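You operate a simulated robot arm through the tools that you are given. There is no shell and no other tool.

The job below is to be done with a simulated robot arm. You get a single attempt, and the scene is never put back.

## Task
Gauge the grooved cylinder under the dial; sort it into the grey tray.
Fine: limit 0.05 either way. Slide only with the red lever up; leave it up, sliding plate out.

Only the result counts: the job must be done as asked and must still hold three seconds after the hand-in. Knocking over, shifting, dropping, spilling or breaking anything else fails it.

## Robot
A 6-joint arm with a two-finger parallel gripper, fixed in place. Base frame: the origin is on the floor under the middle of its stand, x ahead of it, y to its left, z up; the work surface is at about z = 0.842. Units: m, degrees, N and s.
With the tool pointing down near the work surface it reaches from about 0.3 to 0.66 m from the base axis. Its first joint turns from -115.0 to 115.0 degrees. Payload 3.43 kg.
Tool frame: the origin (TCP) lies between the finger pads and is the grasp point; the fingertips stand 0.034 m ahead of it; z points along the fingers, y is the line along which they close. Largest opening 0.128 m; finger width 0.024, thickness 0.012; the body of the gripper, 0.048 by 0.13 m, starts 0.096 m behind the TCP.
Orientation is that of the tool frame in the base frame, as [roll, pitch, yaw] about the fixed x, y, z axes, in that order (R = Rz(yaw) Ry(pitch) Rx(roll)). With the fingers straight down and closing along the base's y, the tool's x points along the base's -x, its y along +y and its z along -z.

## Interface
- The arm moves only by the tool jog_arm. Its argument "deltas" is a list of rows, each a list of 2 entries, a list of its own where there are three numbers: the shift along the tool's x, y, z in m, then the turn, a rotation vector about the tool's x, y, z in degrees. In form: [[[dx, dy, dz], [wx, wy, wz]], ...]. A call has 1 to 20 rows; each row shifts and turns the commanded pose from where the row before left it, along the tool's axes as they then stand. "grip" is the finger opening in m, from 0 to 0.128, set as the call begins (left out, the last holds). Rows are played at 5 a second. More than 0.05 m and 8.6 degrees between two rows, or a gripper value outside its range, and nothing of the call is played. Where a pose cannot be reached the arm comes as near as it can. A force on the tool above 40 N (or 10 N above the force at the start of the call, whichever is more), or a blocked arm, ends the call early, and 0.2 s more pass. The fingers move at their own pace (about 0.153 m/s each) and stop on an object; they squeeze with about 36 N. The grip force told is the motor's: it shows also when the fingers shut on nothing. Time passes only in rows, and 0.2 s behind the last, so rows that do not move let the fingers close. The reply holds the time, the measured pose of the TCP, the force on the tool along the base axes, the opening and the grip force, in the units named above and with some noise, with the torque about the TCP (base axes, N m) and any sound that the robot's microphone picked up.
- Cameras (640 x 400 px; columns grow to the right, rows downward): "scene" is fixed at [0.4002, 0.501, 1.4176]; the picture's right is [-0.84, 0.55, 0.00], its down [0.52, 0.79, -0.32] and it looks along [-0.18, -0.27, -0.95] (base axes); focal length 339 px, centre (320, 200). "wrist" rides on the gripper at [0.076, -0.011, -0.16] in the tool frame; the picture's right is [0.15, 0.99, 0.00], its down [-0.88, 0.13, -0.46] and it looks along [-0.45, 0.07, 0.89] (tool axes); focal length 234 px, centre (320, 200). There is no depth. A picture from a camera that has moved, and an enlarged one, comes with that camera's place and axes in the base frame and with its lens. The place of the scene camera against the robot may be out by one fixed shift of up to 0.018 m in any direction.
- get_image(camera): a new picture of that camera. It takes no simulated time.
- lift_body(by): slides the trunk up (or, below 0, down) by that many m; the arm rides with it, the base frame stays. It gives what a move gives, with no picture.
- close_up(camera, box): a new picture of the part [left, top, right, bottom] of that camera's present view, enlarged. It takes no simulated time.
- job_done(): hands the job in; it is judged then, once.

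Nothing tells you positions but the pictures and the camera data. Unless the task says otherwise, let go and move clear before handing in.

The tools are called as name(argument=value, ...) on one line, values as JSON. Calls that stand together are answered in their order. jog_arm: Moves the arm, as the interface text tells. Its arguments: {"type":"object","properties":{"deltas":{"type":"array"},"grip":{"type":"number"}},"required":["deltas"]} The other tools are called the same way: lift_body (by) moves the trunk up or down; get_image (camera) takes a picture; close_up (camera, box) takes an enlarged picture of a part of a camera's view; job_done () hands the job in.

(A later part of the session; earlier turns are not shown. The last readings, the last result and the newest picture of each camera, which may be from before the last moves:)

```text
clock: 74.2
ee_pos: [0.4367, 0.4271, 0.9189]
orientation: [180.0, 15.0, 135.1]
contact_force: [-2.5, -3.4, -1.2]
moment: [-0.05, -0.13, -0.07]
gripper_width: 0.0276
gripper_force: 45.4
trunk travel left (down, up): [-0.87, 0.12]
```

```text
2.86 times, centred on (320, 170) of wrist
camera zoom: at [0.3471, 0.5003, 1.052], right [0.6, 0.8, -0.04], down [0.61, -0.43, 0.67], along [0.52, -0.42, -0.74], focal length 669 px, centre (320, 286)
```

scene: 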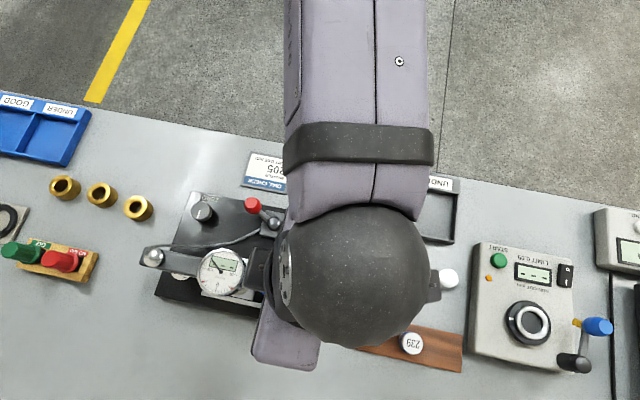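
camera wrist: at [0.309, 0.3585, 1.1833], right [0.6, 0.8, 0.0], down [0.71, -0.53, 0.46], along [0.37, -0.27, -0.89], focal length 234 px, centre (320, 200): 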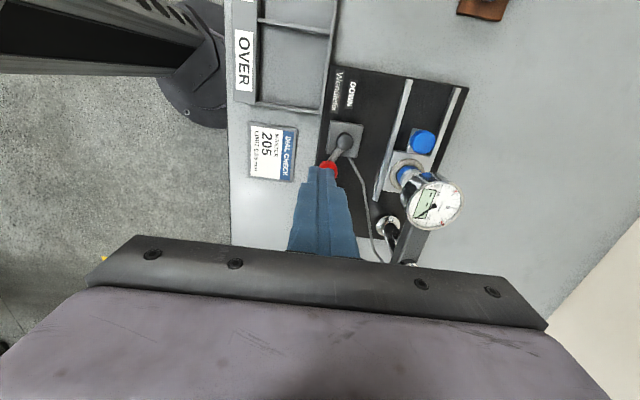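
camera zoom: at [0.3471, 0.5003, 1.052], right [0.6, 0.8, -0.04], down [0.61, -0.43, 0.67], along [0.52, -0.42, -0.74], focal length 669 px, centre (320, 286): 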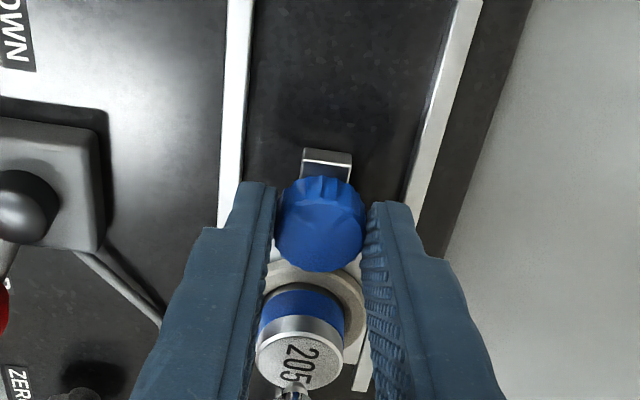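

Gripped. Pulling the plate out, lever is up.

jog_arm(deltas=[[[0.0019, -0.001, -0.0005], [0, 0, 0]], [[0.0039, 0, -0.001], [0, 0, 0]], [[0.0077, 0, -0.0021], [0, 0, 0]], [[0.0077, 0, -0.0021], [0, 0, 0]], [[0.0077, -0.0005, -0.0021], [0, 0, 0]], [[0.0077, 0, -0.0021], [0, 0, 0]], [[0.0077, 0, -0.0021], [0, 0, 0]], [[0, 0, 0], [0, 0, 0]]])

close_up(camera="scene", box=[180, 180, 360, 320])

close_up(camera="wrist", box=[240, 100, 400, 240])

```text
clock: 76.0
ee_pos: [0.4024, 0.4589, 0.9177]
orientation: [179.7, 14.9, 135.1]
contact_force: [8.7, 9.2, 9.6]
moment: [-0.23, -0.56, 0.19]
gripper_width: 0.0276
gripper_force: 45.4
trunk travel left (down, up): [-0.87, 0.12]
```

```text
2.86 times, centred on (270, 250) of scene
camera zoom: at [0.4002, 0.501, 1.4176], right [-0.84, 0.55, 0.0], down [0.52, 0.79, -0.32], along [-0.18, -0.27, -0.95], focal length 969 px, centre (463, 57)
```

zoom: 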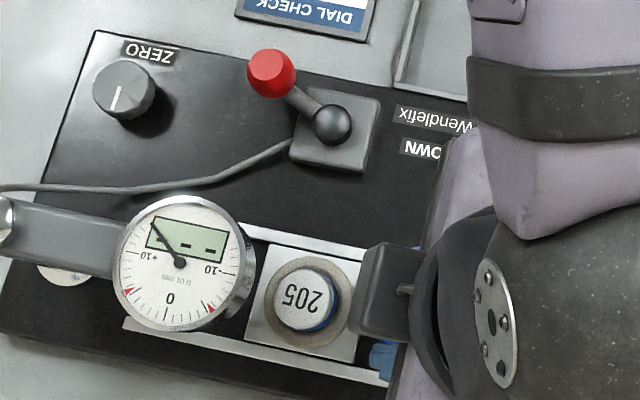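

```text
2.86 times, centred on (320, 170) of wrist
camera zoom: at [0.3142, 0.5319, 1.052], right [0.6, 0.8, -0.03], down [0.61, -0.43, 0.67], along [0.52, -0.42, -0.74], focal length 669 px, centre (320, 286)
```

zoom: 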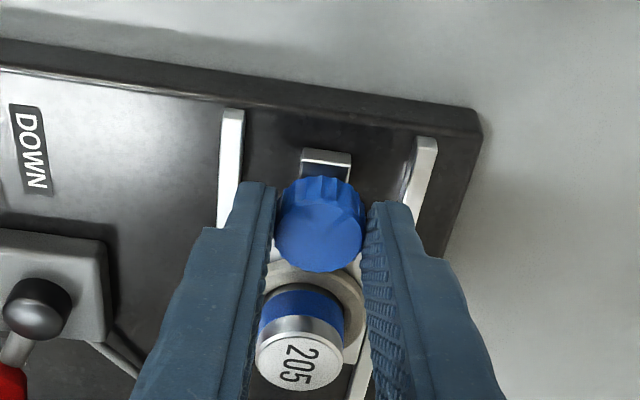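

Side load built up (v-offset); I correct and continue.

jog_arm(deltas=[[[-0.0004, 0.0025, -0.0014], [0, 0, 0]], [[0, 0, 0], [0, 0, 0]]])

jog_arm(deltas=[[[0.0058, 0, -0.0016], [0, 0, 0]], [[0.0077, 0, -0.0021], [0, 0, 0]], [[0.0077, 0, -0.0021], [0, 0, 0]], [[0.0077, 0, -0.0021], [0, 0, 0]], [[0, 0, 0], [0, 0, 0]]])

close_up(camera="scene", box=[180, 180, 360, 320])

```text
clock: 76.6
ee_pos: [0.4032, 0.4593, 0.9182]
orientation: [-179.9, 14.8, 134.9]
contact_force: [4.0, 5.7, 3.9]
moment: [0.58, -0.23, 0.03]
gripper_width: 0.0275
gripper_force: 44.7
trunk travel left (down, up): [-0.87, 0.12]
```

```text
clock: 77.8
ee_pos: [0.3821, 0.4816, 0.9167]
orientation: [-179.8, 15.0, 135.1]
contact_force: [-1.0, 0.5, -7.4]
moment: [0.46, 0.17, 0.06]
gripper_width: 0.0274
gripper_force: 44.7
trunk travel left (down, up): [-0.87, 0.12]
```

```text
2.86 times, centred on (270, 250) of scene
camera zoom: at [0.4002, 0.501, 1.4176], right [-0.84, 0.55, 0.0], down [0.52, 0.79, -0.32], along [-0.18, -0.27, -0.95], focal length 969 px, centre (463, 57)
```

zoom: 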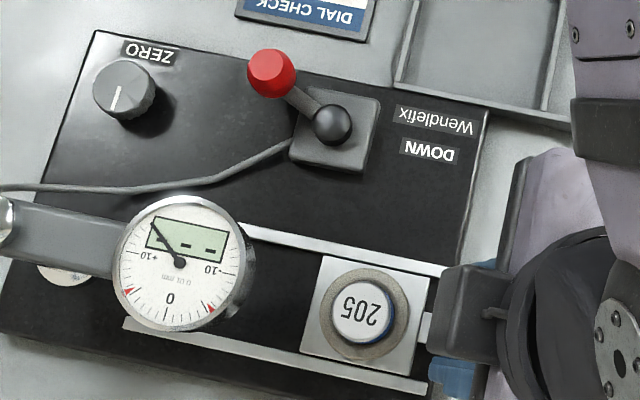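

jog_arm(deltas=[[[0.0041, 0, -0.0003], [0, 0, 0]], [[0.0039, 0, -0.001], [0, 0, 0]], [[0.0029, 0, -0.0008], [0, 0, 0]], [[0, 0, 0], [0, 0, 0]]])

jog_arm(deltas=[[[0.0019, 0, -0.0005], [0, 0, 0]], [[0.0019, 0, -0.0005], [0, 0, 0]], [[0, 0, 0], [0, 0, 0]]])

close_up(camera="scene", box=[180, 180, 360, 320])

```text
clock: 78.8
ee_pos: [0.373, 0.4904, 0.9174]
orientation: [-180.0, 15.0, 135.0]
contact_force: [-4.0, -1.4, -4.1]
moment: [-0.22, -0.38, -0.13]
gripper_width: 0.0274
gripper_force: 44.8
trunk travel left (down, up): [-0.87, 0.12]
```

```text
clock: 79.6
ee_pos: [0.372, 0.4894, 0.9174]
orientation: [-179.9, 15.1, 134.8]
contact_force: [3.1, -10.3, -6.3]
moment: [0.1, 0.2, -0.02]
gripper_width: 0.0273
gripper_force: 45.6
trunk travel left (down, up): [-0.87, 0.12]
```

```text
2.86 times, centred on (270, 250) of scene
camera zoom: at [0.4002, 0.501, 1.4176], right [-0.84, 0.55, 0.0], down [0.52, 0.79, -0.32], along [-0.18, -0.27, -0.95], focal length 969 px, centre (463, 57)
```

zoom: 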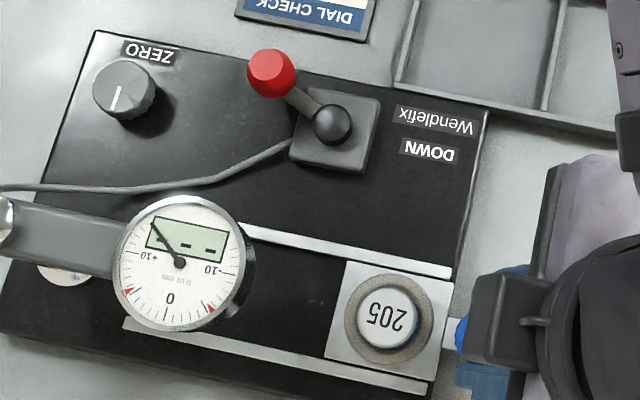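

Out stop reached (9.5 N). I release the knob and rise.

jog_arm(deltas=[[[-0.0012, 0, 0.0006], [0, 0, 0]], [[0, 0, 0], [0, 0, 0]]])

jog_arm(deltas=[[[0, 0, 0], [0, 0, 0]], [[0, 0, 0], [0, 0, 0]], [[-0.001, 0, -0.004], [0, 0, 0]], [[0, 0, -0.02], [0, 0, 0]], [[0, 0, -0.035], [0, 0, 0]], [[0, 0, -0.035], [0, 0, 0]], [[0, 0, 0], [0, 0, 0]]], grip=0.036)

close_up(camera="scene", box=[180, 180, 360, 320])

get_image(camera="wrist")

```text
clock: 80.2
ee_pos: [0.3717, 0.4916, 0.9175]
orientation: [-180.0, 14.9, 135.0]
contact_force: [1.0, -6.4, -8.0]
moment: [-0.66, -1.0, -0.16]
gripper_width: 0.0274
gripper_force: 45.3
trunk travel left (down, up): [-0.87, 0.12]
```

```text
clock: 81.8
ee_pos: [0.3513, 0.5031, 1.007]
orientation: [180.0, 15.0, 135.0]
contact_force: [0.6, 0.0, -1.0]
moment: [-0.01, 0.01, 0.0]
gripper_width: 0.0361
gripper_force: 0.1
out of reach, approached as far as the arm can: row 5, 6
trunk travel left (down, up): [-0.87, 0.12]
```

```text
2.86 times, centred on (270, 250) of scene
camera zoom: at [0.4002, 0.501, 1.4176], right [-0.84, 0.55, 0.0], down [0.52, 0.79, -0.32], along [-0.18, -0.27, -0.95], focal length 969 px, centre (463, 57)
```

zoom: 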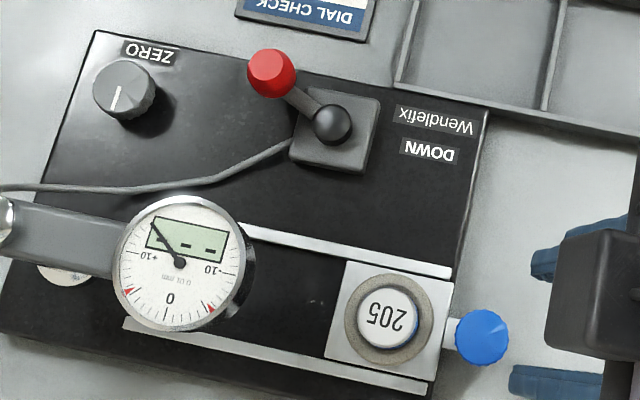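

```text
taken
camera wrist: at [0.263, 0.5761, 1.1417], right [0.6, 0.8, -0.04], down [0.61, -0.43, 0.67], along [0.52, -0.42, -0.74], focal length 234 px, centre (320, 200)
```

wrist: 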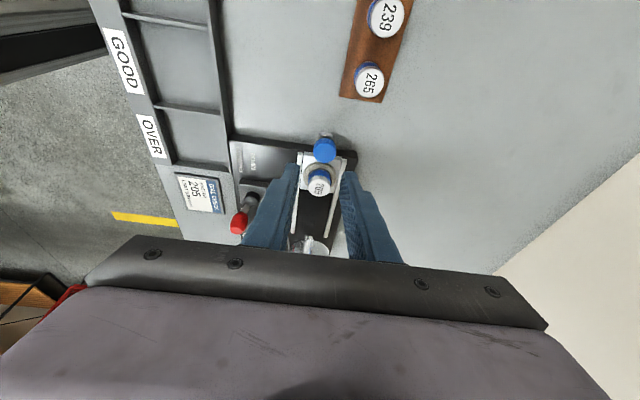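

The plate is fully out again (knob at its original spot), lever UP. Now I reorient to the tilted pick pose to take the master off the seat.

jog_arm(deltas=[[[0, 0, 0], [0, 7.5, 0]], [[0, 0, 0], [0, 7.5, 0]], [[-0.0413, -0.0067, 0], [0, 0, 0]], [[-0.0413, -0.0067, 0], [0, 0, 0]], [[0, 0, 0], [0, 0, -7.5]], [[0, 0, 0], [0, 0, -7.5]], [[0, 0, 0], [0, 0, -7.5]], [[0, 0, 0], [0, 0, -7.5]], [[0, 0, 0], [0, 0, -7.5]], [[0, 0, 0], [0, 0, -7.5]], [[0, 0, 0], [0, 0, -7.5]], [[0, 0, 0], [0, 0, -7.5]], [[0, 0, 0], [0, 0, -7.5]], [[0, 0, 0], [0, 0, -7.5]], [[0, 0, 0], [0, 0, -7.5]], [[0, 0, 0], [0, 0, -7.5]], [[0, 0, 0], [0, -7.5, 0]], [[0, 0, 0], [0, -7.5, 0]], [[0, 0, 0], [0, -7.5, 0]], [[0, 0, 0], [0, 0, 0]]], grip=0.04)

get_image(camera="wrist")

close_up(camera="wrist", box=[260, 80, 400, 190])

```text
clock: 86.0
ee_pos: [0.4008, 0.434, 1.0075]
orientation: [-180.0, 22.5, -135.0]
contact_force: [-0.1, 0.4, -0.2]
moment: [-0.01, -0.01, 0.02]
gripper_width: 0.04
gripper_force: 0.0
trunk travel left (down, up): [-0.87, 0.12]
```

```text
taken
camera wrist: at [0.3158, 0.3328, 1.1255], right [-0.8, 0.6, -0.06], down [0.36, 0.54, 0.76], along [0.49, 0.58, -0.65], focal length 234 px, centre (320, 200)
```

wrist: 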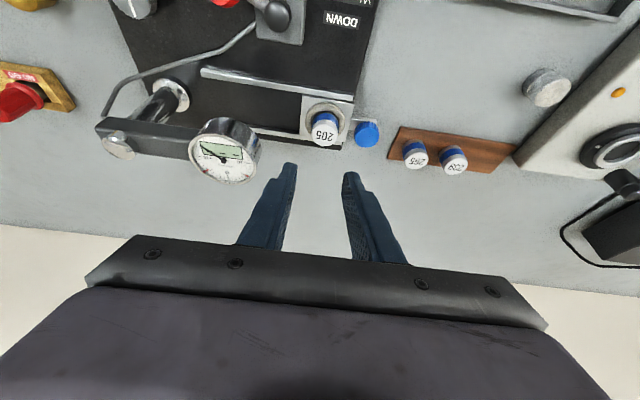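

```text
3.64 times, centred on (330, 135) of wrist
camera zoom: at [0.3158, 0.3328, 1.1255], right [-0.8, 0.6, -0.06], down [0.36, 0.54, 0.76], along [0.49, 0.58, -0.65], focal length 852 px, centre (284, 436)
```

zoom: 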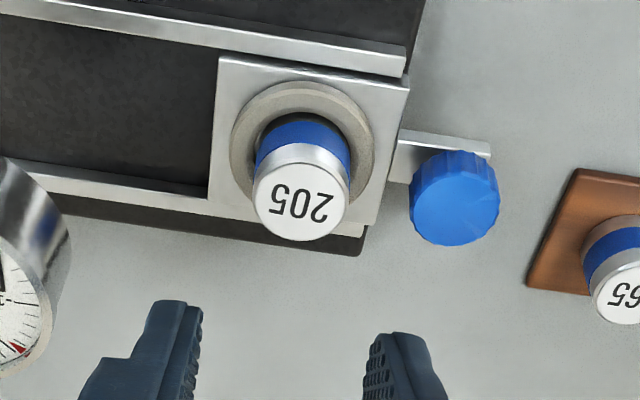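

jog_arm(deltas=[[[0.007, 0.0008, 0.0218], [0, 0, 0]], [[0.007, 0.0007, 0.0218], [0, 0, 0]], [[0.007, 0, 0.0218], [0, 0, 0]], [[0, 0, 0], [0, 0, 0]]])

close_up(camera="wrist", box=[260, 100, 380, 210])

close_up(camera="scene", box=[240, 250, 350, 330])

```text
clock: 87.0
ee_pos: [0.4018, 0.439, 0.9389]
orientation: [-179.9, 22.7, -135.0]
contact_force: [0.0, -0.3, 0.5]
moment: [0.03, 0.0, 0.01]
gripper_width: 0.04
gripper_force: 0.2
trunk travel left (down, up): [-0.87, 0.12]
```

```text
3.64 times, centred on (320, 155) of wrist
camera zoom: at [0.3181, 0.3387, 1.0574], right [-0.8, 0.6, -0.06], down [0.36, 0.54, 0.76], along [0.49, 0.58, -0.65], focal length 852 px, centre (320, 364)
```

zoom: 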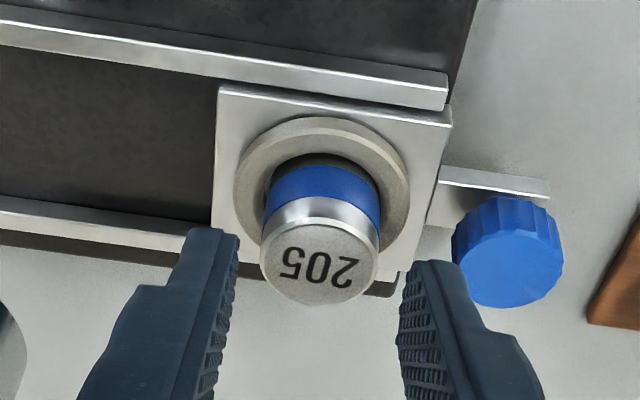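

```text
5.00 times, centred on (295, 290) of scene
camera zoom: at [0.4002, 0.501, 1.4176], right [-0.84, 0.55, 0.0], down [0.52, 0.79, -0.32], along [-0.18, -0.27, -0.95], focal length 1696 px, centre (445, -250)
```

zoom: 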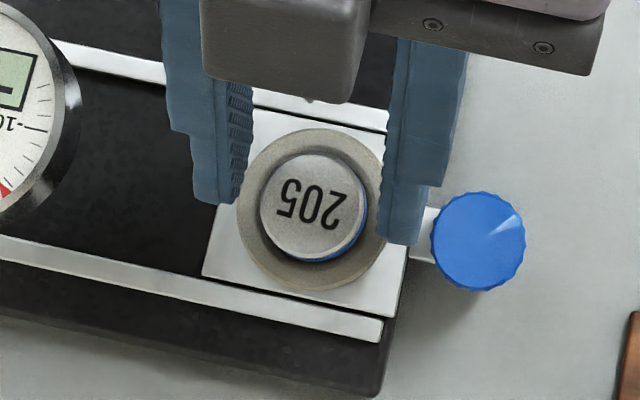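

jog_arm(deltas=[[[0.0035, 0, 0.0109], [0, 0, 0]], [[0.0035, 0, 0.0105], [0, 0, 0]], [[0, 0, 0], [0, 0, 0]]])

close_up(camera="wrist", box=[260, 100, 380, 210])

```text
clock: 87.8
ee_pos: [0.405, 0.4399, 0.9162]
orientation: [-179.9, 22.5, -135.0]
contact_force: [-0.6, -0.4, 0.2]
moment: [-0.01, 0.03, 0.01]
gripper_width: 0.0398
gripper_force: 0.0
trunk travel left (down, up): [-0.87, 0.12]
```

```text
3.64 times, centred on (320, 155) of wrist
camera zoom: at [0.3207, 0.3395, 1.0346], right [-0.8, 0.6, -0.06], down [0.36, 0.54, 0.76], along [0.49, 0.58, -0.65], focal length 852 px, centre (320, 364)
```

zoom: 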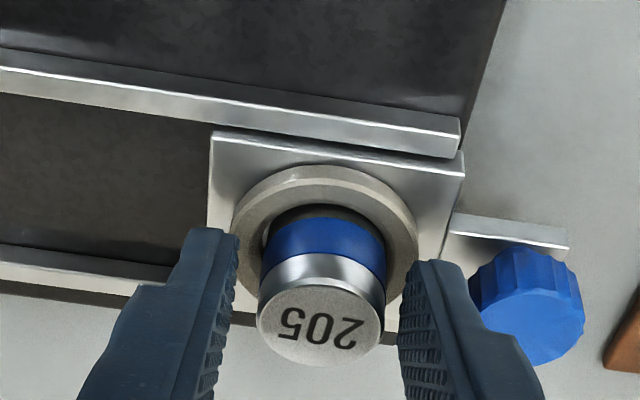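

Aligned; close and lift slowly.

jog_arm(deltas=[[[0, 0, 0], [0, 0, 0]], [[0, 0, 0], [0, 0, 0]], [[0, 0, 0], [0, 0, 0]]], grip=0.015)

jog_arm(deltas=[[[-0.0004, 0, -0.0009], [0, 0, 0]], [[-0.0004, 0, -0.0009], [0, 0, 0]], [[-0.0008, 0, -0.0018], [0, 0, 0]], [[-0.0011, 0, -0.0028], [0, 0, 0]], [[-0.0015, 0, -0.0037], [0, 0, 0]], [[-0.0019, 0, -0.0046], [0, 0, 0]], [[-0.0027, 0, -0.0065], [0, 0, 0]], [[-0.0027, 0, -0.0065], [0, 0, 0]], [[-0.0019, 0, -0.0046], [0, 0, 0]], [[0, 0, 0], [0, 0, 0]]])

close_up(camera="wrist", box=[260, 100, 380, 210])

```text
clock: 88.6
ee_pos: [0.4055, 0.4401, 0.9167]
orientation: [180.0, 22.5, -135.0]
contact_force: [1.1, 0.1, 0.5]
moment: [0.0, -0.03, 0.01]
gripper_width: 0.0289
gripper_force: 35.2
trunk travel left (down, up): [-0.87, 0.12]
```

```text
clock: 90.8
ee_pos: [0.4042, 0.4384, 0.9522]
orientation: [179.9, 22.5, -134.9]
contact_force: [0.0, 0.5, -1.6]
moment: [0.01, 0.04, -0.01]
gripper_width: 0.0289
gripper_force: 36.0
trunk travel left (down, up): [-0.87, 0.12]
```

```text
3.64 times, centred on (320, 155) of wrist
camera zoom: at [0.32, 0.338, 1.0695], right [-0.8, 0.6, -0.06], down [0.36, 0.54, 0.76], along [0.49, 0.58, -0.65], focal length 852 px, centre (320, 364)
```

zoom: 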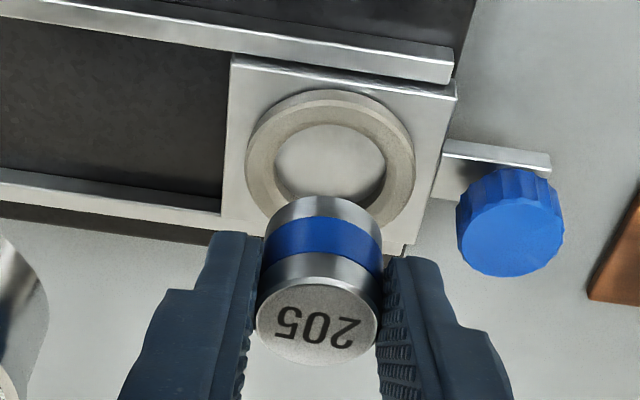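

The master is held securely (weight 1.6 N). I carry it back to its place in the block at (0.269, 0.642).

jog_arm(deltas=[[[-0.0019, 0, -0.0046], [0, 0, 0]], [[-0.002, 0.012, 0.0008], [0, 0, 0]], [[-0.004, 0.03, 0.0017], [0, 0, 0]], [[-0.004, 0.03, 0.0017], [0, 0, 0]], [[-0.004, 0.03, 0.0017], [0, 0, 0]], [[-0.004, 0.03, 0.0017], [0, 0, 0]], [[-0.004, 0.03, 0.0017], [0, 0, 0]], [[-0.004, 0.03, 0.0017], [0, 0, 0]], [[-0.004, 0.03, 0.0017], [0, 0, 0]], [[-0.0046, 0.0176, 0.0017], [0, 0, 0]], [[0, 0, 0], [0, 0, 0]], [[0, 0, 0], [0, 0, 0]]])

close_up(camera="wrist", box=[170, 60, 400, 220])

close_up(camera="scene", box=[340, 260, 480, 380])

```text
clock: 93.4
ee_pos: [0.2621, 0.6339, 0.9561]
orientation: [180.0, 22.5, -135.0]
contact_force: [0.4, -0.3, -1.6]
moment: [-0.01, 0.02, -0.01]
gripper_width: 0.029
gripper_force: 36.1
trunk travel left (down, up): [-0.87, 0.12]
```

```text
2.50 times, centred on (285, 140) of wrist
camera zoom: at [0.1781, 0.5341, 1.0737], right [-0.8, 0.6, -0.06], down [0.36, 0.54, 0.76], along [0.49, 0.58, -0.65], focal length 585 px, centre (408, 350)
```

zoom: 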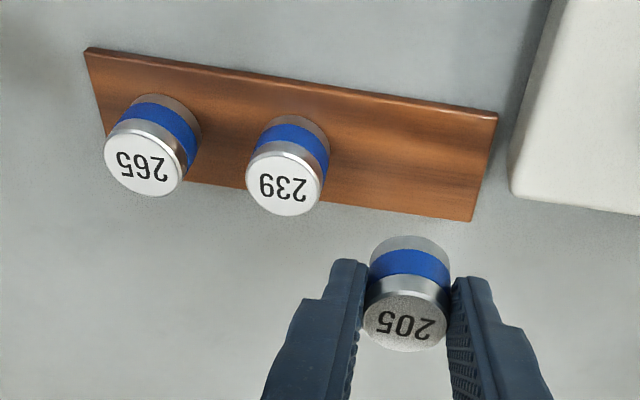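

```text
3.33 times, centred on (410, 320) of scene
camera zoom: at [0.4002, 0.501, 1.4176], right [-0.84, 0.55, 0.0], down [0.52, 0.79, -0.32], along [-0.18, -0.27, -0.95], focal length 1130 px, centre (20, -200)
```

zoom: 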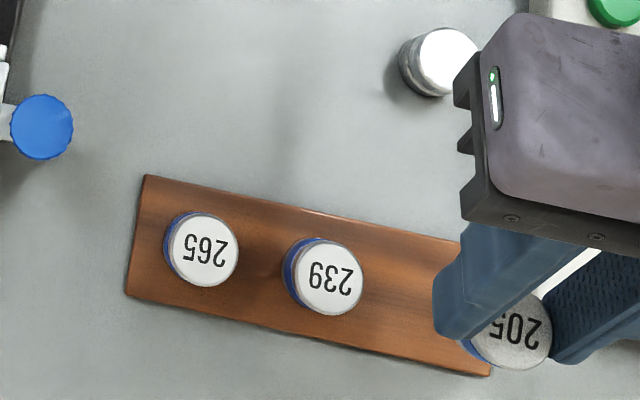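

jog_arm(deltas=[[[0.006, 0.0008, 0.0134], [0, 0, 0]], [[0.0059, 0, 0.0134], [0, 0, 0]], [[0.0059, 0, 0.0134], [0, 0, 0]], [[0.0059, 0, 0.0134], [0, 0, 0]], [[0, 0, 0], [0, 0, 0]]])

close_up(camera="wrist", box=[200, 80, 400, 230])

close_up(camera="scene", box=[340, 260, 480, 380])

```text
clock: 94.6
ee_pos: [0.2598, 0.6331, 0.8966]
orientation: [-180.0, 22.4, -135.0]
contact_force: [-0.3, -0.4, -0.8]
moment: [-0.01, 0.01, 0.03]
gripper_width: 0.0287
gripper_force: 36.5
trunk travel left (down, up): [-0.87, 0.12]
```

```text
2.67 times, centred on (300, 155) of wrist
camera zoom: at [0.1754, 0.5338, 1.0145], right [-0.8, 0.6, -0.06], down [0.36, 0.54, 0.76], along [0.49, 0.58, -0.65], focal length 624 px, centre (373, 320)
```

zoom: 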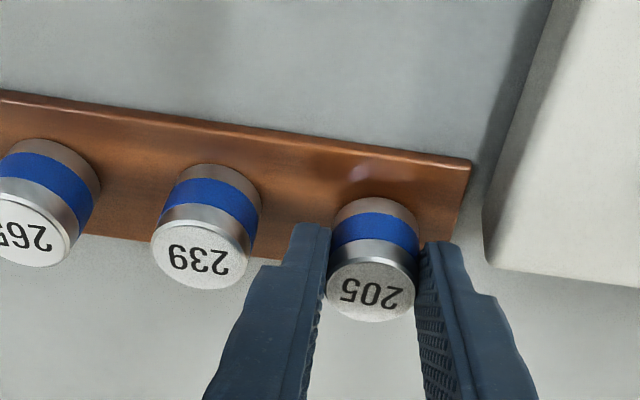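

```text
3.33 times, centred on (410, 320) of scene
camera zoom: at [0.4002, 0.501, 1.4176], right [-0.84, 0.55, 0.0], down [0.52, 0.79, -0.32], along [-0.18, -0.27, -0.95], focal length 1130 px, centre (20, -200)
```

zoom: 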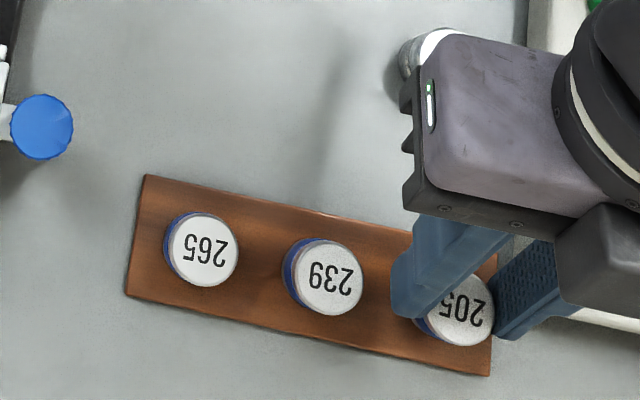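

Position matches the row within 1–2 mm. Lowering gently to contact.

jog_arm(deltas=[[[0.0006, 0.0005, 0.0014], [0, 0, 0]], [[0.0006, 0, 0.0014], [0, 0, 0]], [[0, 0, 0], [0, 0, 0]]])

jog_arm(deltas=[[[0.0004, 0, 0.0009], [0, 0, 0]], [[0, 0, 0], [0, 0, 0]]])

jog_arm(deltas=[[[0.0004, 0, 0.0009], [0, 0, 0]], [[0, 0, 0], [0, 0, 0]]])

```text
clock: 95.4
ee_pos: [0.2593, 0.6356, 0.8937]
orientation: [180.0, 22.5, -135.0]
contact_force: [0.5, 0.3, -1.7]
moment: [0.0, -0.03, 0.0]
gripper_width: 0.0291
gripper_force: 35.8
trunk travel left (down, up): [-0.87, 0.12]
```

```text
clock: 96.0
ee_pos: [0.2598, 0.6353, 0.8932]
orientation: [180.0, 22.5, -134.9]
contact_force: [0.3, 0.1, -2.3]
moment: [-0.04, 0.02, 0.04]
gripper_width: 0.029
gripper_force: 36.1
trunk travel left (down, up): [-0.87, 0.12]
```

```text
clock: 96.6
ee_pos: [0.2592, 0.636, 0.8932]
orientation: [179.9, 22.5, -135.1]
contact_force: [0.9, 0.7, -1.9]
moment: [-0.01, 0.02, 0.0]
gripper_width: 0.029
gripper_force: 36.5
trunk travel left (down, up): [-0.87, 0.12]
```

jog_arm(deltas=[[[0.0004, 0, 0.0009], [0, 0, 0]], [[0, 0, 0], [0, 0, 0]]])

jog_arm(deltas=[[[0.0004, 0, 0.0009], [0, 0, 0]], [[0, 0, 0], [0, 0, 0]]])

close_up(camera="wrist", box=[200, 80, 400, 230])

```text
clock: 97.2
ee_pos: [0.2606, 0.6358, 0.8925]
orientation: [-180.0, 22.4, -135.0]
contact_force: [0.1, -0.2, 0.2]
moment: [-0.02, -0.01, -0.01]
gripper_width: 0.0287
gripper_force: 35.9
trunk travel left (down, up): [-0.87, 0.12]
```

```text
clock: 97.8
ee_pos: [0.2592, 0.6351, 0.8928]
orientation: [-180.0, 22.5, -135.0]
contact_force: [1.8, -1.1, 1.0]
moment: [-0.05, -0.07, 0.06]
gripper_width: 0.0293
gripper_force: 36.0
trunk travel left (down, up): [-0.87, 0.12]
```

```text
2.67 times, centred on (300, 155) of wrist
camera zoom: at [0.1753, 0.535, 1.0097], right [-0.8, 0.6, -0.06], down [0.36, 0.54, 0.76], along [0.49, 0.58, -0.65], focal length 624 px, centre (373, 320)
```

zoom: 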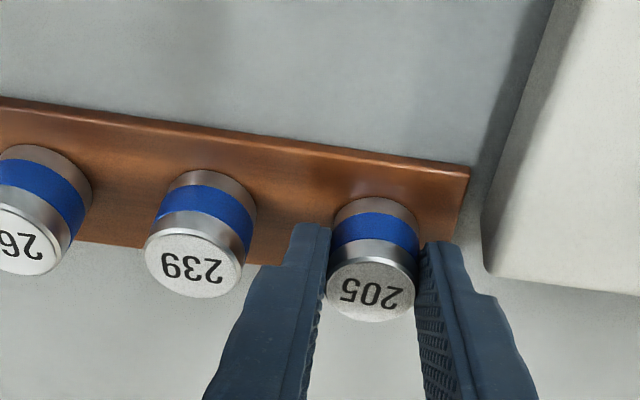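

Contact with the block. Release to 36 mm and withdraw straight up.

jog_arm(deltas=[[[0, 0, 0], [0, 0, 0]], [[0, 0, 0], [0, 0, 0]]], grip=0.037)

close_up(camera="wrist", box=[200, 80, 400, 230])

jog_arm(deltas=[[[-0.0008, 0, -0.0018], [0, 0, 0]], [[-0.0019, 0, -0.0046], [0, 0, 0]], [[-0.0038, 0, -0.0092], [0, 0, 0]], [[-0.0077, 0, -0.0185], [0, 0, 0]], [[-0.0077, 0, -0.0185], [0, 0, 0]], [[0, 0, 0], [0, 0, 0]]])

close_up(camera="wrist", box=[170, 60, 400, 220])

close_up(camera="scene", box=[340, 260, 480, 380])

```text
clock: 98.4
ee_pos: [0.2598, 0.6356, 0.891]
orientation: [-179.9, 22.4, -135.0]
contact_force: [-0.5, 0.1, -0.1]
moment: [0.02, -0.02, 0.02]
gripper_width: 0.0369
gripper_force: 0.0
trunk travel left (down, up): [-0.87, 0.12]
```

```text
2.67 times, centred on (300, 155) of wrist
camera zoom: at [0.175, 0.5351, 1.0093], right [-0.8, 0.6, -0.06], down [0.36, 0.54, 0.76], along [0.49, 0.58, -0.65], focal length 624 px, centre (373, 320)
```

zoom: 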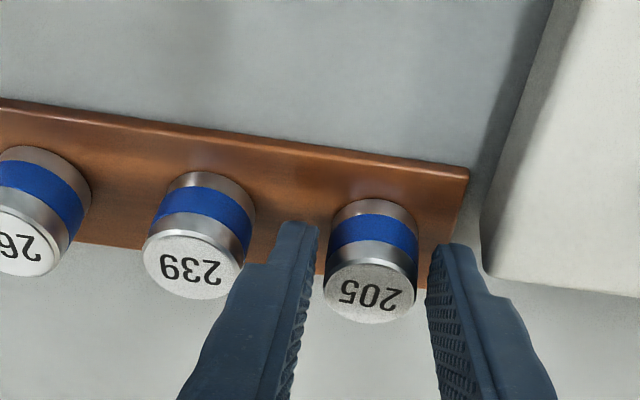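

```text
clock: 99.8
ee_pos: [0.2589, 0.6366, 0.9486]
orientation: [180.0, 22.5, -135.0]
contact_force: [0.7, -0.1, 0.1]
moment: [0.03, -0.05, 0.02]
gripper_width: 0.0368
gripper_force: 0.0
trunk travel left (down, up): [-0.87, 0.12]
```

```text
2.50 times, centred on (285, 140) of wrist
camera zoom: at [0.1741, 0.5358, 1.0662], right [-0.8, 0.6, -0.06], down [0.36, 0.54, 0.76], along [0.49, 0.58, -0.65], focal length 585 px, centre (408, 350)
```

zoom: 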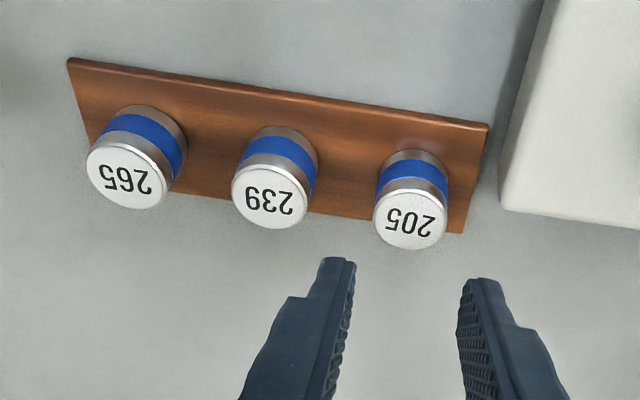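

```text
3.33 times, centred on (410, 320) of scene
camera zoom: at [0.4002, 0.501, 1.4176], right [-0.84, 0.55, 0.0], down [0.52, 0.79, -0.32], along [-0.18, -0.27, -0.95], focal length 1130 px, centre (20, -200)
```

zoom: 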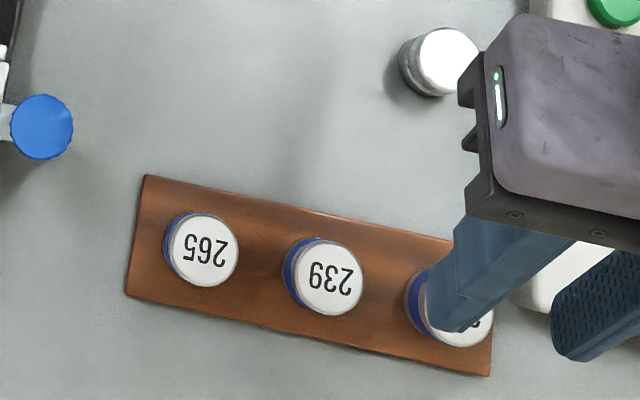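

Master 205 is back in its row. Next I move above the grooved part with the tool upright.

jog_arm(deltas=[[[0.0278, -0.0042, -0.016], [0, 0, 0]], [[0.0278, -0.0042, -0.016], [0, 0, 0]], [[0.0278, -0.0042, -0.016], [0, 0, 0]], [[0, 0, 0], [0, 7.5, 0]], [[0, 0, 0], [0, 7.5, 0]], [[0, 0, 0], [0, 7.5, 0]], [[0, 0, 0], [0, 0, 0]]], grip=0.044)

get_image(camera="wrist")

get_image(camera="scene")

```text
clock: 101.4
ee_pos: [0.2001, 0.5591, 0.963]
orientation: [179.9, 0.0, -135.0]
contact_force: [0.1, -0.8, -0.2]
moment: [0.03, 0.02, 0.01]
gripper_width: 0.0443
gripper_force: 0.1
trunk travel left (down, up): [-0.87, 0.12]
```

```text
taken
camera wrist: at [0.1554, 0.4977, 1.1213], right [-0.8, 0.6, 0.0], down [0.53, 0.72, 0.46], along [0.27, 0.37, -0.89], focal length 234 px, centre (320, 200)
```

wrist: 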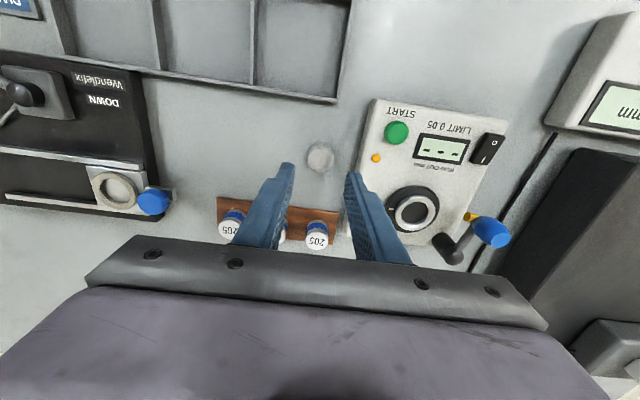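

```text
taken
```

scene: 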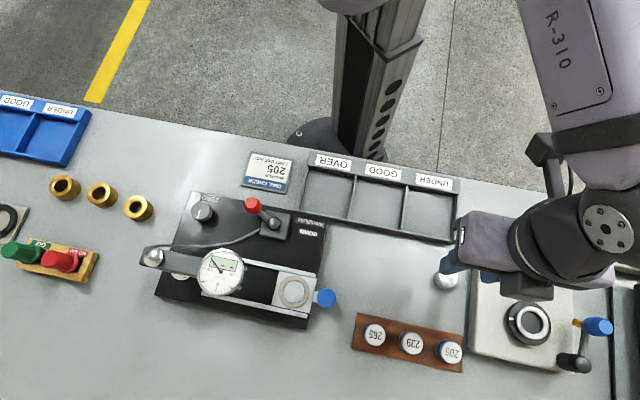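

close_up(camera="wrist", box=[260, 110, 400, 210])

close_up(camera="wrist", box=[295, 130, 350, 185])

```text
4.00 times, centred on (330, 160) of wrist
camera zoom: at [0.1554, 0.4977, 1.1213], right [-0.8, 0.6, 0.0], down [0.53, 0.72, 0.46], along [0.27, 0.37, -0.89], focal length 937 px, centre (280, 360)
```

zoom: 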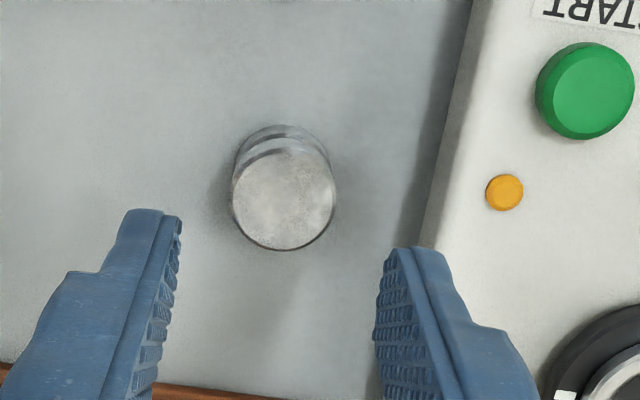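

```text
7.27 times, centred on (322, 158) of wrist
camera zoom: at [0.1554, 0.4977, 1.1213], right [-0.8, 0.6, 0.0], down [0.53, 0.72, 0.46], along [0.27, 0.37, -0.89], focal length 1703 px, centre (302, 509)
```

zoom: 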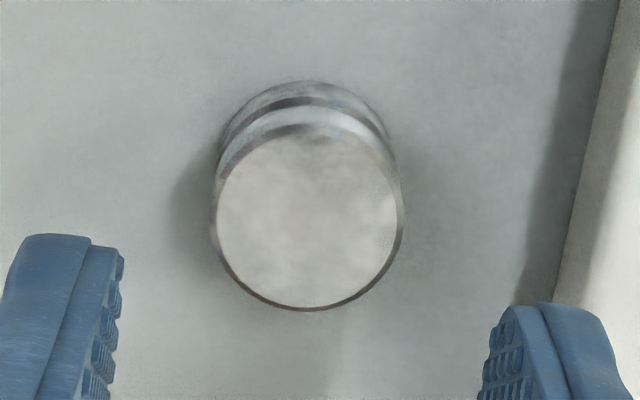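

Part centre is at (0.201, 0.5617), diameter about 29 mm, height about 30 mm. Centre and descend.

jog_arm(deltas=[[[-0.0016, 0.0018, 0.01], [0, 0, 0]], [[0, 0, 0.025], [0, 0, 0]], [[0, 0, 0.02], [0, 0, 0]], [[0, 0, 0], [0, 0, 0]]])

close_up(camera="wrist", box=[260, 110, 380, 220])

```text
clock: 102.4
ee_pos: [0.199, 0.5616, 0.9044]
orientation: [-179.9, -0.1, -135.1]
contact_force: [-0.2, 0.3, 0.3]
moment: [0.05, 0.01, 0.03]
gripper_width: 0.0442
gripper_force: 0.1
trunk travel left (down, up): [-0.87, 0.12]
```

```text
3.64 times, centred on (320, 165) of wrist
camera zoom: at [0.1536, 0.5008, 1.0637], right [-0.8, 0.6, 0.0], down [0.53, 0.71, 0.46], along [0.27, 0.37, -0.89], focal length 852 px, centre (320, 327)
```

zoom: 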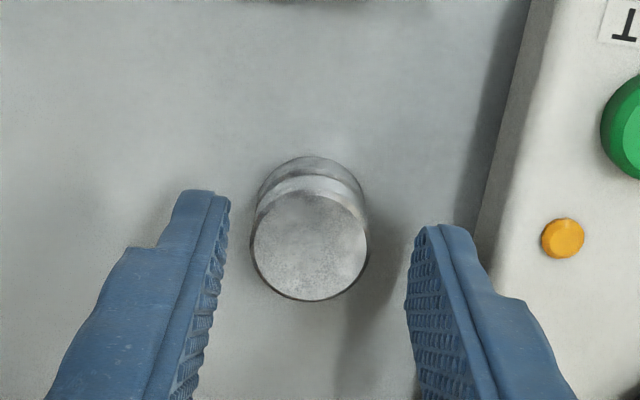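

jog_arm(deltas=[[[0, -0.0018, 0.006], [0, 0, 0]], [[0, 0, 0.0065], [0, 0, 0]], [[0, 0, 0.0065], [0, 0, 0]], [[0, 0, 0], [0, 0, 0]]])

close_up(camera="wrist", box=[260, 110, 380, 220])

```text
clock: 103.4
ee_pos: [0.204, 0.5601, 0.8861]
orientation: [180.0, 0.0, -135.0]
contact_force: [0.4, 0.9, -0.4]
moment: [-0.06, 0.0, 0.04]
gripper_width: 0.0439
gripper_force: 0.0
trunk travel left (down, up): [-0.87, 0.12]
```

```text
3.64 times, centred on (320, 165) of wrist
camera zoom: at [0.1574, 0.4986, 1.0453], right [-0.8, 0.6, 0.0], down [0.53, 0.71, 0.46], along [0.27, 0.37, -0.89], focal length 852 px, centre (320, 327)
```

zoom: 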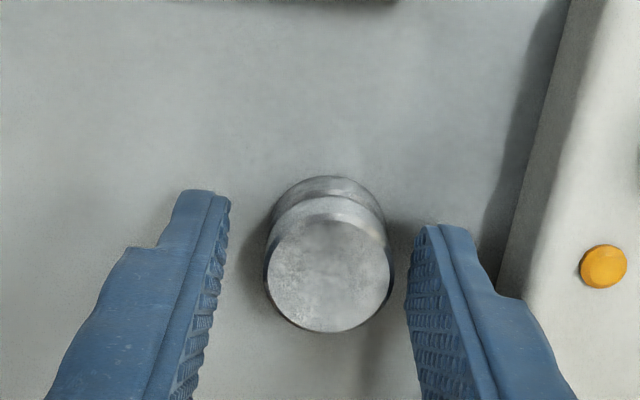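

Close enough; the closing fingers will centre it. Grip and lift slowly.

jog_arm(deltas=[[[0, 0.001, 0], [0, 0, 0]], [[0, 0, 0], [0, 0, 0]]])

jog_arm(deltas=[[[0, 0, 0], [0, 0, 0]], [[0, 0, 0], [0, 0, 0]], [[0, 0, 0], [0, 0, 0]]], grip=0.015)

jog_arm(deltas=[[[0, 0, -0.001], [0, 0, 0]], [[0, 0, -0.001], [0, 0, 0]], [[0, 0, -0.002], [0, 0, 0]], [[0, 0, -0.003], [0, 0, 0]], [[0, 0, -0.004], [0, 0, 0]], [[0, 0, -0.006], [0, 0, 0]], [[0, 0, -0.008], [0, 0, 0]], [[0, 0, -0.01], [0, 0, 0]], [[0, 0, -0.01], [0, 0, 0]], [[0, 0, -0.01], [0, 0, 0]], [[0, 0, 0], [0, 0, 0]]])

close_up(camera="wrist", box=[260, 110, 380, 220])

```text
clock: 104.0
ee_pos: [0.203, 0.5608, 0.8862]
orientation: [180.0, 0.0, -134.9]
contact_force: [-0.1, -0.1, -0.5]
moment: [-0.01, 0.02, 0.03]
gripper_width: 0.0441
gripper_force: 0.1
trunk travel left (down, up): [-0.87, 0.12]
```

```text
clock: 104.8
ee_pos: [0.2013, 0.5608, 0.8871]
orientation: [180.0, 0.0, -135.1]
contact_force: [-0.3, 0.6, 0.7]
moment: [-0.03, -0.04, -0.02]
gripper_width: 0.0284
gripper_force: 35.7
trunk travel left (down, up): [-0.87, 0.12]
```

```text
clock: 107.2
ee_pos: [0.2028, 0.5625, 0.9422]
orientation: [-180.0, 0.1, -135.0]
contact_force: [-0.8, 0.3, -1.3]
moment: [0.04, 0.0, -0.03]
gripper_width: 0.0283
gripper_force: 36.2
trunk travel left (down, up): [-0.87, 0.12]
```

```text
3.64 times, centred on (320, 165) of wrist
camera zoom: at [0.1563, 0.5005, 1.1017], right [-0.8, 0.6, 0.0], down [0.53, 0.71, 0.46], along [0.27, 0.37, -0.89], focal length 852 px, centre (320, 327)
```

zoom: 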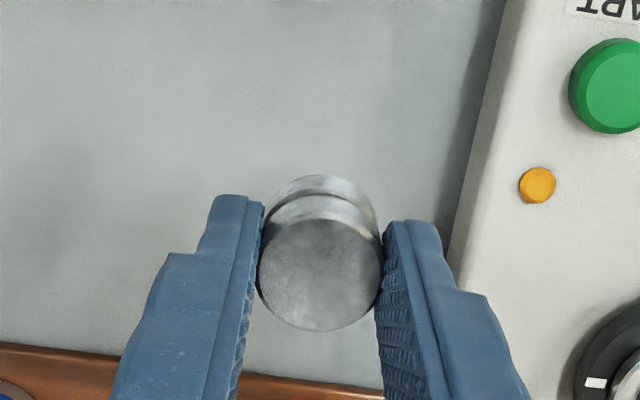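

The part is held squarely (28.3 mm). I carry it over the seat at about (0.413, 0.4475).

jog_arm(deltas=[[[0, 0, -0.009], [0, 0, 0]], [[0, 0, -0.009], [0, 0, 0]], [[-0.0035, -0.012, 0], [0, 0, 0]], [[-0.0089, -0.03, 0], [0, 0, 0]], [[-0.0089, -0.03, 0], [0, 0, 0]], [[-0.0089, -0.03, 0], [0, 0, 0]], [[-0.0089, -0.03, 0], [0, 0, 0]], [[-0.0089, -0.03, 0], [0, 0, 0]], [[-0.0089, -0.03, 0], [0, 0, 0]], [[-0.0089, -0.03, 0], [0, 0, 0]], [[-0.0024, -0.0081, 0], [0, 0, 0]], [[0, 0, 0], [0, 0, 0]], [[0, 0, 0], [0, 0, 0]]])

close_up(camera="wrist", box=[260, 90, 400, 210])

close_up(camera="scene", box=[240, 250, 350, 330])

```text
clock: 110.0
ee_pos: [0.4111, 0.4453, 0.9605]
orientation: [-179.9, 0.0, -135.1]
contact_force: [1.9, 0.1, -0.4]
moment: [0.0, -0.03, -0.04]
gripper_width: 0.0281
gripper_force: 35.8
trunk travel left (down, up): [-0.87, 0.12]
```

```text
3.33 times, centred on (330, 150) of wrist
camera zoom: at [0.3662, 0.3838, 1.1195], right [-0.8, 0.6, 0.0], down [0.53, 0.71, 0.46], along [0.27, 0.37, -0.89], focal length 781 px, centre (287, 367)
```

zoom: 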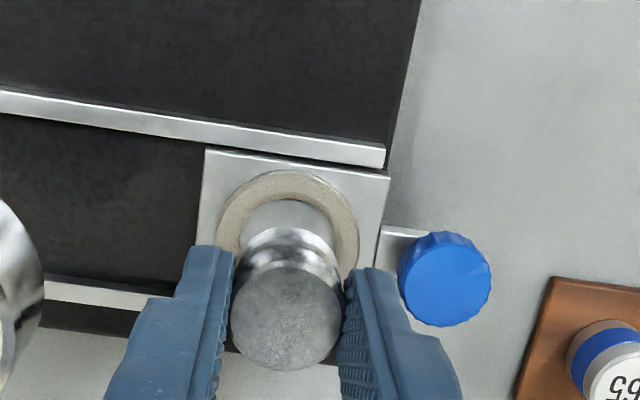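

```text
5.00 times, centred on (295, 290) of scene
camera zoom: at [0.4002, 0.501, 1.4176], right [-0.84, 0.55, 0.0], down [0.52, 0.79, -0.32], along [-0.18, -0.27, -0.95], focal length 1696 px, centre (445, -250)
```

zoom: 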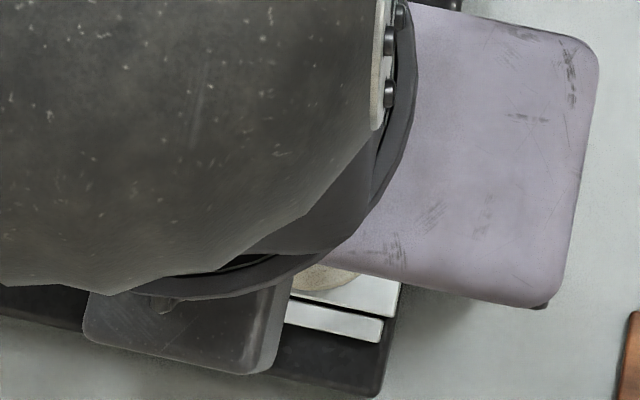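

jog_arm(deltas=[[[-0.0025, 0.0012, 0.008], [0, 0, 0]], [[0, 0, 0.012], [0, 0, 0]], [[0, 0, 0.012], [0, 0, 0]], [[0, 0, 0], [0, 0, 0]]])

close_up(camera="wrist", box=[270, 100, 380, 210])

```text
clock: 111.0
ee_pos: [0.414, 0.4494, 0.9288]
orientation: [179.9, 0.0, -134.9]
contact_force: [-0.5, 0.7, -0.2]
moment: [0.04, -0.03, -0.03]
gripper_width: 0.0282
gripper_force: 36.0
trunk travel left (down, up): [-0.87, 0.12]
```

```text
3.64 times, centred on (325, 155) of wrist
camera zoom: at [0.3679, 0.388, 1.0876], right [-0.8, 0.6, 0.0], down [0.53, 0.71, 0.46], along [0.27, 0.37, -0.89], focal length 852 px, centre (302, 364)
```

zoom: 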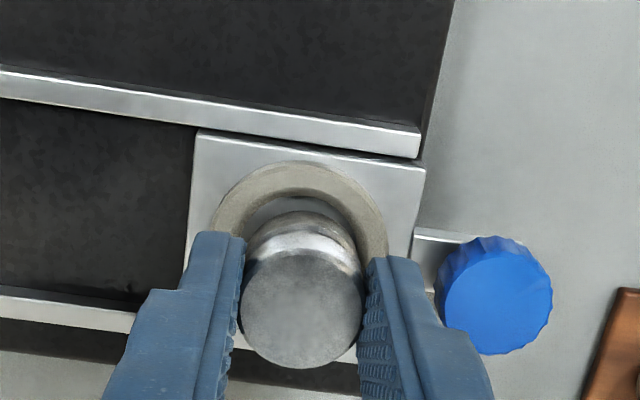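

Part is centred over the bore to within about 1 mm. Lowering with force checks.

jog_arm(deltas=[[[0, -0.0005, 0.003], [0, 0, 0]], [[0, 0, 0.003], [0, 0, 0]], [[0, 0, 0], [0, 0, 0]]])

jog_arm(deltas=[[[0, 0, 0.0025], [0, 0, 0]], [[0, 0, 0], [0, 0, 0]]])

jog_arm(deltas=[[[0, 0, 0.002], [0, 0, 0]], [[0, 0, 0], [0, 0, 0]]])

close_up(camera="wrist", box=[270, 100, 380, 210])

```text
clock: 111.8
ee_pos: [0.4137, 0.4493, 0.9217]
orientation: [-180.0, 0.1, -135.0]
contact_force: [-0.4, 0.2, 0.3]
moment: [0.0, -0.03, 0.03]
gripper_width: 0.0282
gripper_force: 36.2
trunk travel left (down, up): [-0.87, 0.12]
```

```text
clock: 112.4
ee_pos: [0.4122, 0.4493, 0.9183]
orientation: [-180.0, 0.0, -134.9]
contact_force: [-0.1, 0.1, -2.2]
moment: [0.03, -0.02, -0.01]
gripper_width: 0.0281
gripper_force: 36.4
trunk travel left (down, up): [-0.87, 0.12]
```

```text
clock: 113.0
ee_pos: [0.4125, 0.449, 0.9189]
orientation: [-180.0, 0.1, -135.0]
contact_force: [0.2, -0.8, 6.3]
moment: [-0.01, 0.12, 0.02]
gripper_width: 0.0284
gripper_force: 36.6
trunk travel left (down, up): [-0.87, 0.12]
```

```text
3.64 times, centred on (325, 155) of wrist
camera zoom: at [0.3674, 0.3871, 1.0773], right [-0.8, 0.6, 0.0], down [0.53, 0.71, 0.46], along [0.27, 0.37, -0.89], focal length 852 px, centre (302, 364)
```

zoom: 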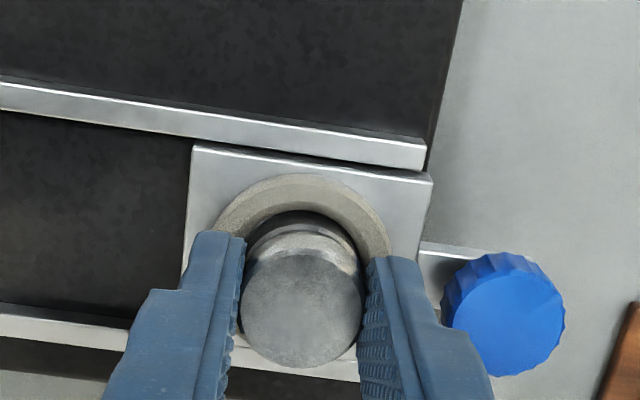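

Contact at one side: the part's lower rim is probably on the ring's edge toward the knob. I lift a little, shift about 1 mm away, and try again.

jog_arm(deltas=[[[0, 0, -0.002], [0, 0, 0]], [[-0.001, -0.001, 0], [0, 0, 0]], [[0, 0, 0], [0, 0, 0]]])

jog_arm(deltas=[[[0, 0, 0.0025], [0, 0, 0]], [[0, 0, 0], [0, 0, 0]]])

close_up(camera="wrist", box=[290, 130, 360, 200])

```text
clock: 113.8
ee_pos: [0.4144, 0.4482, 0.9192]
orientation: [-180.0, 0.0, -135.0]
contact_force: [-0.2, -0.5, -1.0]
moment: [0.02, -0.01, 0.03]
gripper_width: 0.0285
gripper_force: 35.3
trunk travel left (down, up): [-0.87, 0.12]
```

```text
clock: 114.4
ee_pos: [0.4139, 0.4482, 0.918]
orientation: [179.9, 0.1, -135.0]
contact_force: [-2.4, -2.1, 7.1]
moment: [-0.09, 0.14, 0.0]
gripper_width: 0.0286
gripper_force: 36.1
trunk travel left (down, up): [-0.87, 0.12]
```

```text
5.71 times, centred on (325, 165) of wrist
camera zoom: at [0.3687, 0.3864, 1.0774], right [-0.8, 0.6, 0.0], down [0.53, 0.71, 0.46], along [0.27, 0.37, -0.89], focal length 1338 px, centre (291, 400)
```

zoom: 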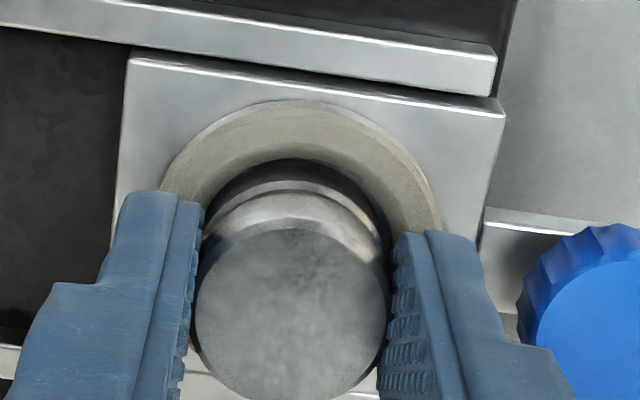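

The side force now points inward: the part presses on the outer wall of the bore. I ease back 1.2 mm and lower again.

jog_arm(deltas=[[[0, 0, -0.0015], [0, 0, 0]], [[0.0014, 0.0005, 0], [0, 0, 0]], [[0, 0, 0], [0, 0, 0]]])

jog_arm(deltas=[[[0, 0, 0.002], [0, 0, 0]], [[0, 0, 0], [0, 0, 0]]])

close_up(camera="wrist", box=[290, 130, 360, 200])

```text
clock: 115.2
ee_pos: [0.4122, 0.4482, 0.9179]
orientation: [-180.0, 0.0, -135.0]
contact_force: [-0.7, -0.6, 0.7]
moment: [0.0, -0.01, 0.0]
gripper_width: 0.0282
gripper_force: 36.2
trunk travel left (down, up): [-0.87, 0.12]
```

```text
clock: 115.8
ee_pos: [0.414, 0.4479, 0.9178]
orientation: [-180.0, 0.1, -135.0]
contact_force: [-2.5, -1.8, 8.5]
moment: [-0.12, 0.08, 0.02]
gripper_width: 0.0286
gripper_force: 36.0
trunk travel left (down, up): [-0.87, 0.12]
```

```text
5.71 times, centred on (325, 165) of wrist
camera zoom: at [0.3678, 0.3859, 1.0774], right [-0.8, 0.6, 0.0], down [0.53, 0.71, 0.46], along [0.27, 0.37, -0.89], focal length 1338 px, centre (291, 400)
```

zoom: 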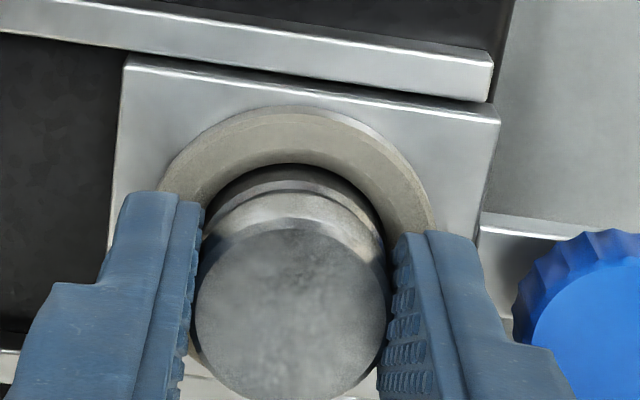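

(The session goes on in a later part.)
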